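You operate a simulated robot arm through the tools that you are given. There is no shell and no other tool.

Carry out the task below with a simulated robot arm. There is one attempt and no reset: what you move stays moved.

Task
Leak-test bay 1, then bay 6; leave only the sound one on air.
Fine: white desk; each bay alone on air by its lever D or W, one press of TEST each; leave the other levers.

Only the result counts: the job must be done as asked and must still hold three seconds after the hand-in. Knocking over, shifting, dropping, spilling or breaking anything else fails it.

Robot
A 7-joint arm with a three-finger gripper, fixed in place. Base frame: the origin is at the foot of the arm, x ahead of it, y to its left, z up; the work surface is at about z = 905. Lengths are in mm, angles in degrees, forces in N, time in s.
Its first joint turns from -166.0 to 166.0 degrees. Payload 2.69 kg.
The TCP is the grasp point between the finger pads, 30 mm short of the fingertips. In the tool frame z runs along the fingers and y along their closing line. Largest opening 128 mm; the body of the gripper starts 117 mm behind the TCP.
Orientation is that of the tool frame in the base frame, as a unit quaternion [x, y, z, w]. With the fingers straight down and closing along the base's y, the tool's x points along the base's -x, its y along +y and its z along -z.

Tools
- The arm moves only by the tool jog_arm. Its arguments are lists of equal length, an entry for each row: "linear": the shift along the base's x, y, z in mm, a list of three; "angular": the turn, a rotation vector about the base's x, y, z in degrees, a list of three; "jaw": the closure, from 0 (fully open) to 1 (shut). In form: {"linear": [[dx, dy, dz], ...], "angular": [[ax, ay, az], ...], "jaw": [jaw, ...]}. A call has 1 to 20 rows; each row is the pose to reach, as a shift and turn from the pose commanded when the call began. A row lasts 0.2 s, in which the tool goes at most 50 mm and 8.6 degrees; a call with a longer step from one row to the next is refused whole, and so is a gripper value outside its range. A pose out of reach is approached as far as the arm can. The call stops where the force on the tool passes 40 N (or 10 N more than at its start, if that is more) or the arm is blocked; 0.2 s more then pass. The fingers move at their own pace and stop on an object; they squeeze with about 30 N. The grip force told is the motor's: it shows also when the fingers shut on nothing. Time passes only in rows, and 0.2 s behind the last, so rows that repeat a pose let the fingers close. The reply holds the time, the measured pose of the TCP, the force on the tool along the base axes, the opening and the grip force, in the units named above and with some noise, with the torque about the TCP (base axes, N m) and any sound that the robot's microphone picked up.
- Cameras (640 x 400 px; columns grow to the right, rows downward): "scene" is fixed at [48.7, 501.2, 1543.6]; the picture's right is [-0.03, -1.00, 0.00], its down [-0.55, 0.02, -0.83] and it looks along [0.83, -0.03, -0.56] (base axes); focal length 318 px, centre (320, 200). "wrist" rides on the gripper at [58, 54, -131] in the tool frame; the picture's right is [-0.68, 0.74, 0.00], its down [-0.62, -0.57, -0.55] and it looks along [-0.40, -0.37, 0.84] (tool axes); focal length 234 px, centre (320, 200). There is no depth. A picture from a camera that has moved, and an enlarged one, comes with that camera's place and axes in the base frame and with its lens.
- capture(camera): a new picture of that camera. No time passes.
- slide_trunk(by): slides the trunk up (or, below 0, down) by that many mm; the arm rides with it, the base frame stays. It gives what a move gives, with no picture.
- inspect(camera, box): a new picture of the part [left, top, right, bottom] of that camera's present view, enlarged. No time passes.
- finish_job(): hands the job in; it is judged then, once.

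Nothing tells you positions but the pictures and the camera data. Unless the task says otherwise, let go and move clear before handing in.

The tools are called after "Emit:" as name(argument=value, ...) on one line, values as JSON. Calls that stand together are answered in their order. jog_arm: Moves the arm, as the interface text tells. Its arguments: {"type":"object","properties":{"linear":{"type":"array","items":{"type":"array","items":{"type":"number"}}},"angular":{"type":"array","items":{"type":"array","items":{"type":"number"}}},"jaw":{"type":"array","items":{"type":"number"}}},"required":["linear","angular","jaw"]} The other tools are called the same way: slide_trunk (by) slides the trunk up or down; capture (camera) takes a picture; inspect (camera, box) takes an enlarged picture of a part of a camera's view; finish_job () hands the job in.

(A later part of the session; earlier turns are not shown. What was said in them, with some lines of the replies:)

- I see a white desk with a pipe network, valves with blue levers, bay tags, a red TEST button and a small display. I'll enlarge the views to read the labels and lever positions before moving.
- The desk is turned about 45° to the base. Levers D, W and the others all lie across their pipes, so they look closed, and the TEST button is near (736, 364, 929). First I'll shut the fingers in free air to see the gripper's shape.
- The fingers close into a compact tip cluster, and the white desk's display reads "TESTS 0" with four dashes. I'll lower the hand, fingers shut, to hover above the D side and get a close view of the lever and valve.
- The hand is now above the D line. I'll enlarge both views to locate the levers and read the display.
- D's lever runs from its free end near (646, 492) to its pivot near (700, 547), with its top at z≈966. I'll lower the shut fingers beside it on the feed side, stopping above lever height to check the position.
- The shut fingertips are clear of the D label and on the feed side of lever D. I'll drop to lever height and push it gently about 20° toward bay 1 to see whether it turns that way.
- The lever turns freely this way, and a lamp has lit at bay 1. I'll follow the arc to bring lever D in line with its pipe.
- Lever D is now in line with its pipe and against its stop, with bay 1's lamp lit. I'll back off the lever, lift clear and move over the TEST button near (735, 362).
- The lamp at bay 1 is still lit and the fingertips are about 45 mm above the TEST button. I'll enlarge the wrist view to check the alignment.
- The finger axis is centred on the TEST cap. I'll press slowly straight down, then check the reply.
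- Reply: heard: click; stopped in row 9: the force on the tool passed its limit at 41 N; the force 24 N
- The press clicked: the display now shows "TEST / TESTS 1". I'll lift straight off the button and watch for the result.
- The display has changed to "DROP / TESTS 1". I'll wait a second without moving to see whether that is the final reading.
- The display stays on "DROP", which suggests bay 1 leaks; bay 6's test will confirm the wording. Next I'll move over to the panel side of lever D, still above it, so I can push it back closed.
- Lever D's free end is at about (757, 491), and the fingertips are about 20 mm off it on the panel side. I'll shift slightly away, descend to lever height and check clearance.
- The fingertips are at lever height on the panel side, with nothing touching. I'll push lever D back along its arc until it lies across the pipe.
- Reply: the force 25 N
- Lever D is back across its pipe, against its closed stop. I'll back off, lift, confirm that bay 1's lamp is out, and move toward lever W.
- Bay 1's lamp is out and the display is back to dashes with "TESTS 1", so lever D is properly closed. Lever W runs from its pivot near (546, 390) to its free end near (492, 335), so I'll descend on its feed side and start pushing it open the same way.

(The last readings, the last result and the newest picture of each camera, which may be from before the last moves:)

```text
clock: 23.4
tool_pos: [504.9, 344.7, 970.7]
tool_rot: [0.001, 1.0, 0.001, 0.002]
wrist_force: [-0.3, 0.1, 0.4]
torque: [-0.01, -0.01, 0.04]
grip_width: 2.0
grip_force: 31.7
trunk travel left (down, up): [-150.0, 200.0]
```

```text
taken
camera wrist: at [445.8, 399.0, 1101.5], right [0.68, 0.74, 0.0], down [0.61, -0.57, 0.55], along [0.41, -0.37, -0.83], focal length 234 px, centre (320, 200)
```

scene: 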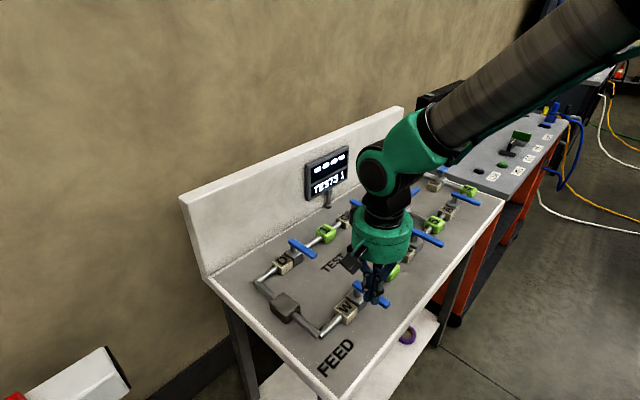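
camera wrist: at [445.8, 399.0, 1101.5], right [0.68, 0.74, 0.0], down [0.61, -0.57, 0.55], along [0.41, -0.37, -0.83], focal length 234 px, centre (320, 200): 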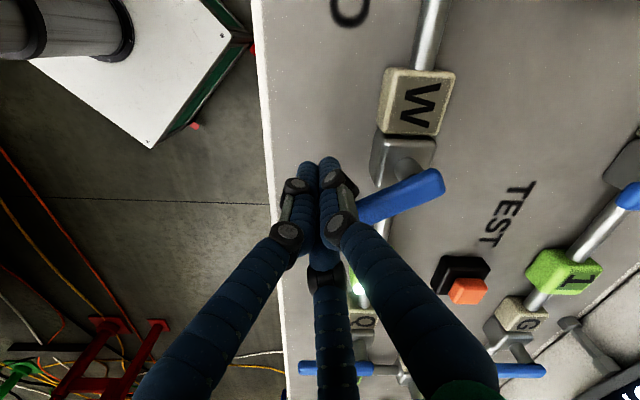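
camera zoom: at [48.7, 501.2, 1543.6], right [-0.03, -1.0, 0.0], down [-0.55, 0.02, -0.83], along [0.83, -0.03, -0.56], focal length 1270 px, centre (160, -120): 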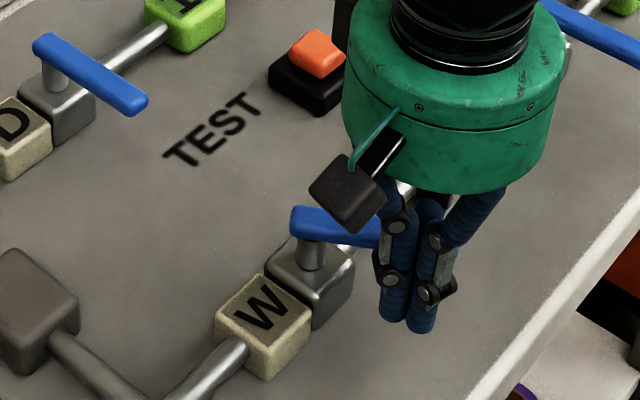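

Lever W turns the same way and bay 6's lamp is lit. I'll carry it round to its stop in line with the pipe.

Emit:
jog_arm(linear=[[7.6, -6.5, 0], [16.8, -11.8, 0], [26.8, -15.4, 0], [37.2, -17.3, 0], [47.8, -17.4, 0], [58.2, -15.5, 0], [63.2, -14, 0], [68.2, -11.9, 0]], angular=[[0, 0, 0], [0, 0, 0], [0, 0, 0], [0, 0, 0], [0, 0, 0], [0, 0, 0], [0, 0, 0], [0, 0, 0]], jaw=[1, 1, 1, 1, 1, 1, 1, 1])

Emit:
inspect(camera="scene", box=[280, 230, 440, 330])

Emit:
capture(camera="wrist")

```text
clock: 25.2
tool_pos: [570.4, 334.5, 971.7]
tool_rot: [0.0, 1.0, 0.0, 0.0]
wrist_force: [-10.3, -5.3, 4.0]
torque: [0.1, -0.07, 0.16]
grip_width: 2.0
grip_force: 31.4
trunk travel left (down, up): [-150.0, 200.0]
```

```text
4.00 times, centred on (360, 280) of scene
camera zoom: at [48.7, 501.2, 1543.6], right [-0.03, -1.0, 0.0], down [-0.55, 0.02, -0.83], along [0.83, -0.03, -0.56], focal length 1270 px, centre (160, -120)
```

zoom: 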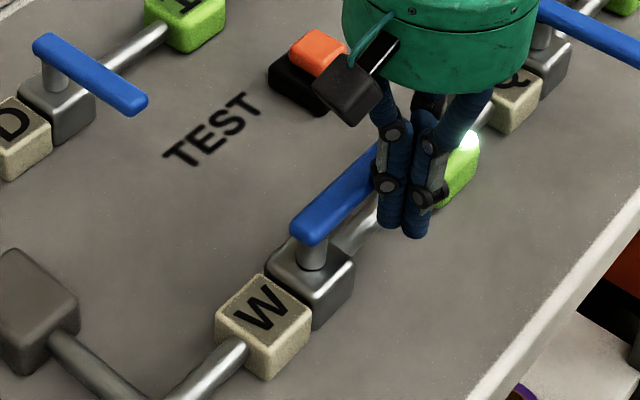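

```text
taken
camera wrist: at [512.2, 388.7, 1101.6], right [0.68, 0.74, 0.0], down [0.61, -0.57, 0.55], along [0.41, -0.37, -0.84], focal length 234 px, centre (320, 200)
```

wrist: 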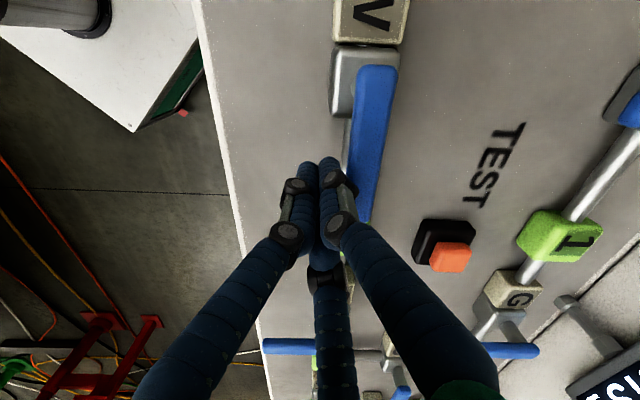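

Lever W is in line with its pipe at its stop, with bay 6's lamp lit. I'll back off, lift and move over the TEST button again.

Emit:
jog_arm(linear=[[-8, -8, 0], [-12, -12, 10], [-12, -12, 45], [10, -8, 62], [50, 0, 62], [90, 10, 62], [130, 20, 62], [155, 26, 62], [163.5, 28, 50], [163.5, 28, 32], [163.5, 28, 32]], angular=[[0, 0, 0], [0, 0, 0], [0, 0, 0], [0, 0, 0], [0, 0, 0], [0, 0, 0], [0, 0, 0], [0, 0, 0], [0, 0, 0], [0, 0, 0], [0, 0, 0]], jaw=[1, 1, 1, 1, 1, 1, 1, 1, 1, 1, 1])

Emit:
capture(camera="scene")

Emit:
inspect(camera="wrist", box=[280, 130, 360, 180])

Emit:
inspect(camera="scene", box=[300, 210, 460, 310])

```text
clock: 27.6
tool_pos: [736.7, 363.8, 1002.0]
tool_rot: [-0.001, 1.0, 0.0, 0.002]
wrist_force: [0.4, -0.4, -0.8]
torque: [-0.01, 0.03, 0.01]
grip_width: 2.0
grip_force: 31.6
trunk travel left (down, up): [-150.0, 200.0]
```

```text
taken
```

scene: 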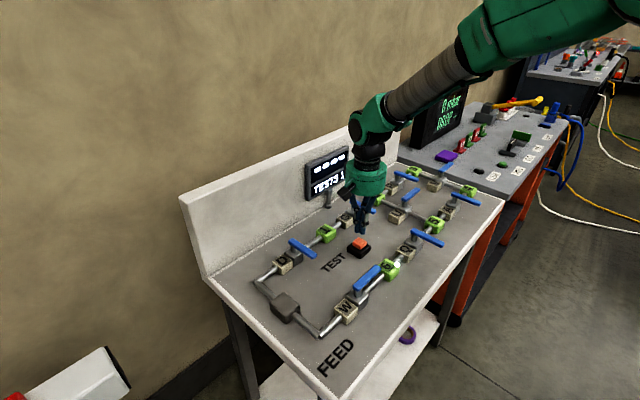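

```text
8.00 times, centred on (320, 155) of wrist
camera zoom: at [678.4, 417.7, 1132.6], right [0.68, 0.74, 0.0], down [0.61, -0.57, 0.55], along [0.41, -0.37, -0.83], focal length 1873 px, centre (320, 560)
```

zoom: 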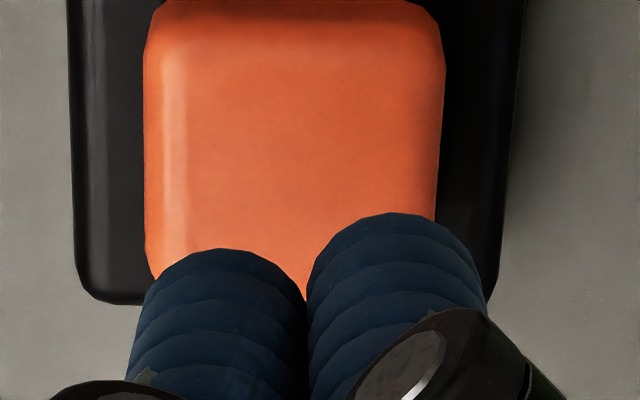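

```text
4.00 times, centred on (380, 260) of scene
camera zoom: at [48.7, 501.2, 1543.6], right [-0.03, -1.0, 0.0], down [-0.55, 0.02, -0.83], along [0.83, -0.03, -0.56], focal length 1270 px, centre (80, -40)
```

zoom: 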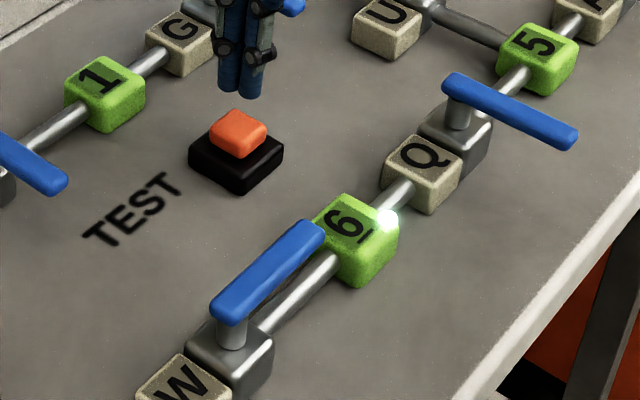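

Only bay 6's lamp is lit, bay 1 is off, and the fingers are centred on the button. I'll press TEST once with the same slow stroke.

Emit:
jog_arm(linear=[[0, 0, -15], [0, 0, -28], [0, 0, -34], [0, 0, -38], [0, 0, -40], [0, 0, -42], [0, 0, -44], [0, 0, -46], [0, 0, -48]], angular=[[0, 0, 0], [0, 0, 0], [0, 0, 0], [0, 0, 0], [0, 0, 0], [0, 0, 0], [0, 0, 0], [0, 0, 0], [0, 0, 0]], jaw=[1, 1, 1, 1, 1, 1, 1, 1, 1])

Emit:
inspect(camera="scene", box=[280, 130, 376, 190])

```text
clock: 29.6
tool_pos: [738.0, 362.3, 960.6]
tool_rot: [0.001, 1.0, 0.002, 0.005]
wrist_force: [6.6, -2.5, 36.4]
torque: [-0.12, 0.05, -0.05]
grip_width: 6.1
grip_force: 31.2
trunk travel left (down, up): [-150.0, 200.0]
heard: click
```

```text
6.67 times, centred on (328, 160) of scene
camera zoom: at [48.7, 501.2, 1543.6], right [-0.03, -1.0, 0.0], down [-0.55, 0.02, -0.83], along [0.83, -0.03, -0.56], focal length 2117 px, centre (267, 467)
```

zoom: 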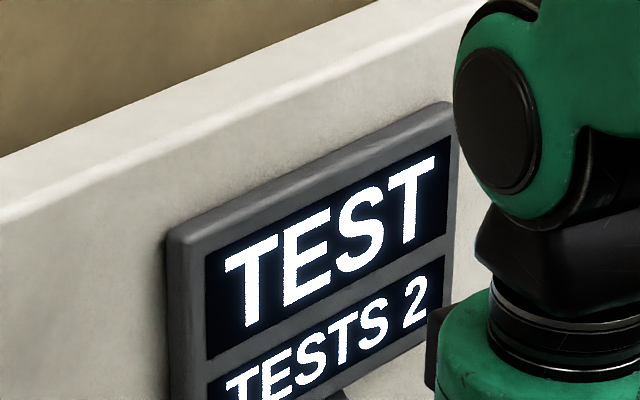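

The press clicked again and the counter reads "TESTS 2". I'll lift straight off and wait for the result.

Emit:
jog_arm(linear=[[0, 0, 10], [0, 0, 30], [0, 0, 50]], angular=[[0, 0, 0], [0, 0, 0], [0, 0, 0]], jaw=[1, 1, 1])

Emit:
inspect(camera="scene", box=[280, 130, 376, 190])

```text
clock: 30.4
tool_pos: [737.4, 363.5, 1005.5]
tool_rot: [0.0, 1.0, 0.0, 0.001]
wrist_force: [-0.2, -0.3, 1.0]
torque: [-0.02, -0.05, 0.0]
grip_width: 2.3
grip_force: 31.6
trunk travel left (down, up): [-150.0, 200.0]
```

```text
6.67 times, centred on (328, 160) of scene
camera zoom: at [48.7, 501.2, 1543.6], right [-0.03, -1.0, 0.0], down [-0.55, 0.02, -0.83], along [0.83, -0.03, -0.56], focal length 2117 px, centre (267, 467)
```

zoom: 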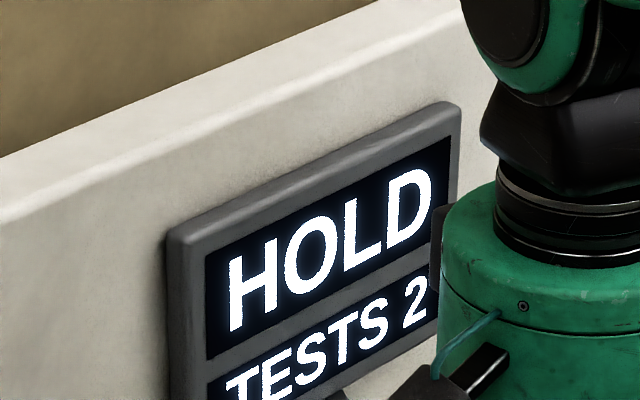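

Bay 6 shows "HOLD", so it is the sound one and bay 1, which showed "DROP", leaks. W is already open and D closed, so I'll lift well clear and check the final state.

Emit:
jog_arm(linear=[[0, 0, 35], [0, 0, 75], [-10, 0, 115], [-30, 10, 155], [-55, 20, 190], [-80, 30, 220], [-110, 40, 240], [-140, 50, 250], [-170, 60, 255], [-170, 60, 255]], angular=[[0, 0, 0], [0, 0, 0], [0, 0, 0], [0, 0, 0], [0, 0, 0], [0, 0, 0], [0, 0, 0], [0, 0, 0], [0, 0, 0], [0, 0, 0]], jaw=[1, 1, 1, 1, 1, 1, 1, 1, 1, 1])

Emit:
capture(camera="scene")

Emit:
capture(camera="wrist")

Emit:
inspect(camera="scene", box=[240, 200, 440, 325])

Emit:
inspect(camera="scene", box=[340, 150, 500, 250])

Emit:
inspect(camera="scene", box=[280, 130, 376, 190])

```text
clock: 32.6
tool_pos: [563.9, 421.2, 1259.1]
tool_rot: [0.0, 1.0, 0.001, 0.003]
wrist_force: [-0.8, -0.5, 0.5]
torque: [0.0, -0.08, -0.01]
grip_width: 2.0
grip_force: 31.3
trunk travel left (down, up): [-150.0, 200.0]
```

```text
taken
```

scene: 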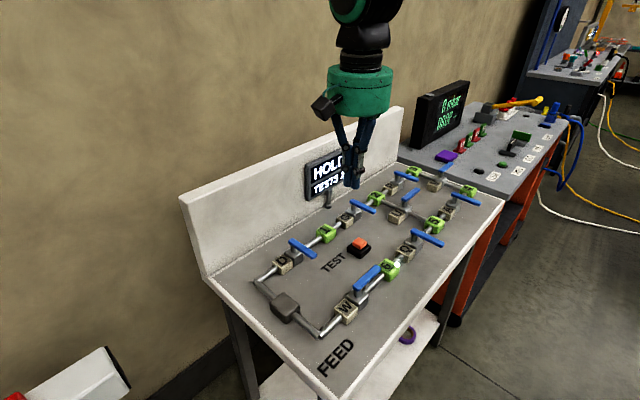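

```text
taken
camera wrist: at [504.6, 475.6, 1389.3], right [0.68, 0.74, 0.0], down [0.61, -0.57, 0.55], along [0.41, -0.37, -0.83], focal length 234 px, centre (320, 200)
```

wrist: 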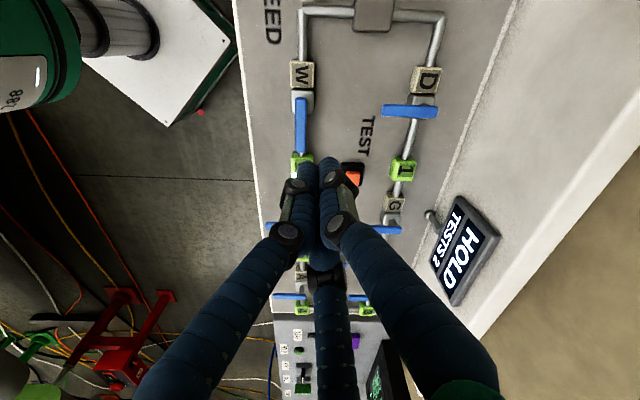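

```text
3.20 times, centred on (340, 262) of scene
camera zoom: at [48.7, 501.2, 1543.6], right [-0.03, -1.0, 0.0], down [-0.55, 0.02, -0.83], along [0.83, -0.03, -0.56], focal length 1016 px, centre (256, 0)
```

zoom: 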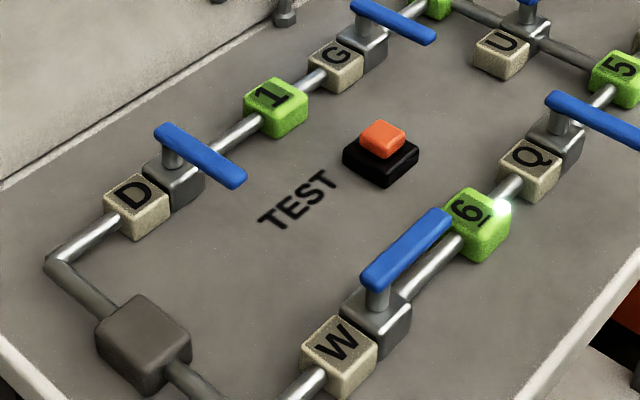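

```text
4.00 times, centred on (420, 200) of scene
camera zoom: at [48.7, 501.2, 1543.6], right [-0.03, -1.0, 0.0], down [-0.55, 0.02, -0.83], along [0.83, -0.03, -0.56], focal length 1270 px, centre (-80, 200)
```

zoom: 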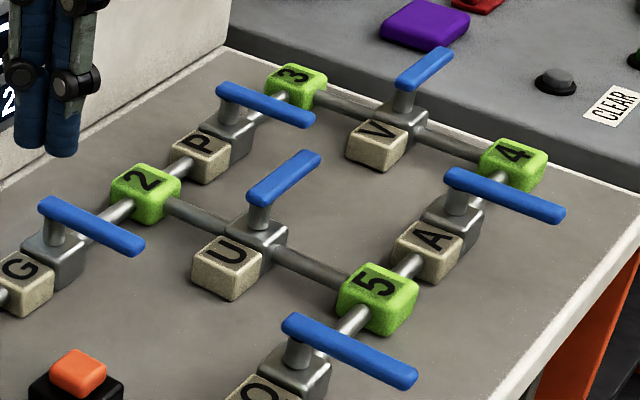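

```text
6.67 times, centred on (328, 160) of scene
camera zoom: at [48.7, 501.2, 1543.6], right [-0.03, -1.0, 0.0], down [-0.55, 0.02, -0.83], along [0.83, -0.03, -0.56], focal length 2117 px, centre (267, 467)
```

zoom: 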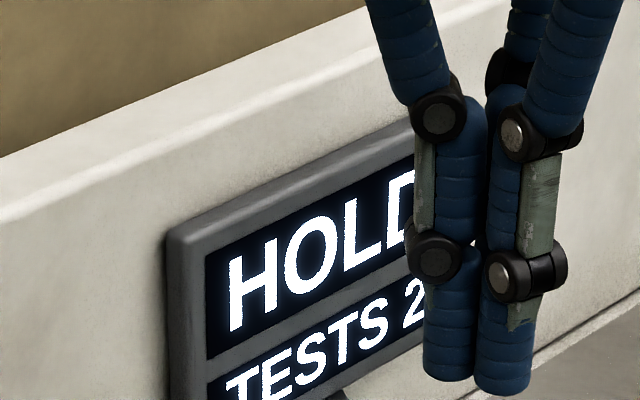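

The display still reads "HOLD / TESTS 2", only bay 6's lamp is lit, and D is closed. G, P, U, V, A and Q look as they did at the start, and the arm is clear, so I'm handing in.

Emit:
finish_job()

```text
The job is handed in.
```

Both bays are tested and only bay 6, the sound one, is left on air. I've handed the job in; no verdict came back with the hand-in.

| Bay | Lever | Display after TEST | Result | Left as |
|---|---|---|---|---|
| 1 | D | DROP | Leaks | Closed, lamp out |
| 6 | W | HOLD | Sound | Open, lamp lit |

Each bay was alone on air when tested, and TEST was pressed once for each (the counter reads 2). I took "DROP" to mean a leak and "HOLD" to mean sound; the desk showed no other wording. The other levers look the same as at the start, and the arm finished clear of the desk.
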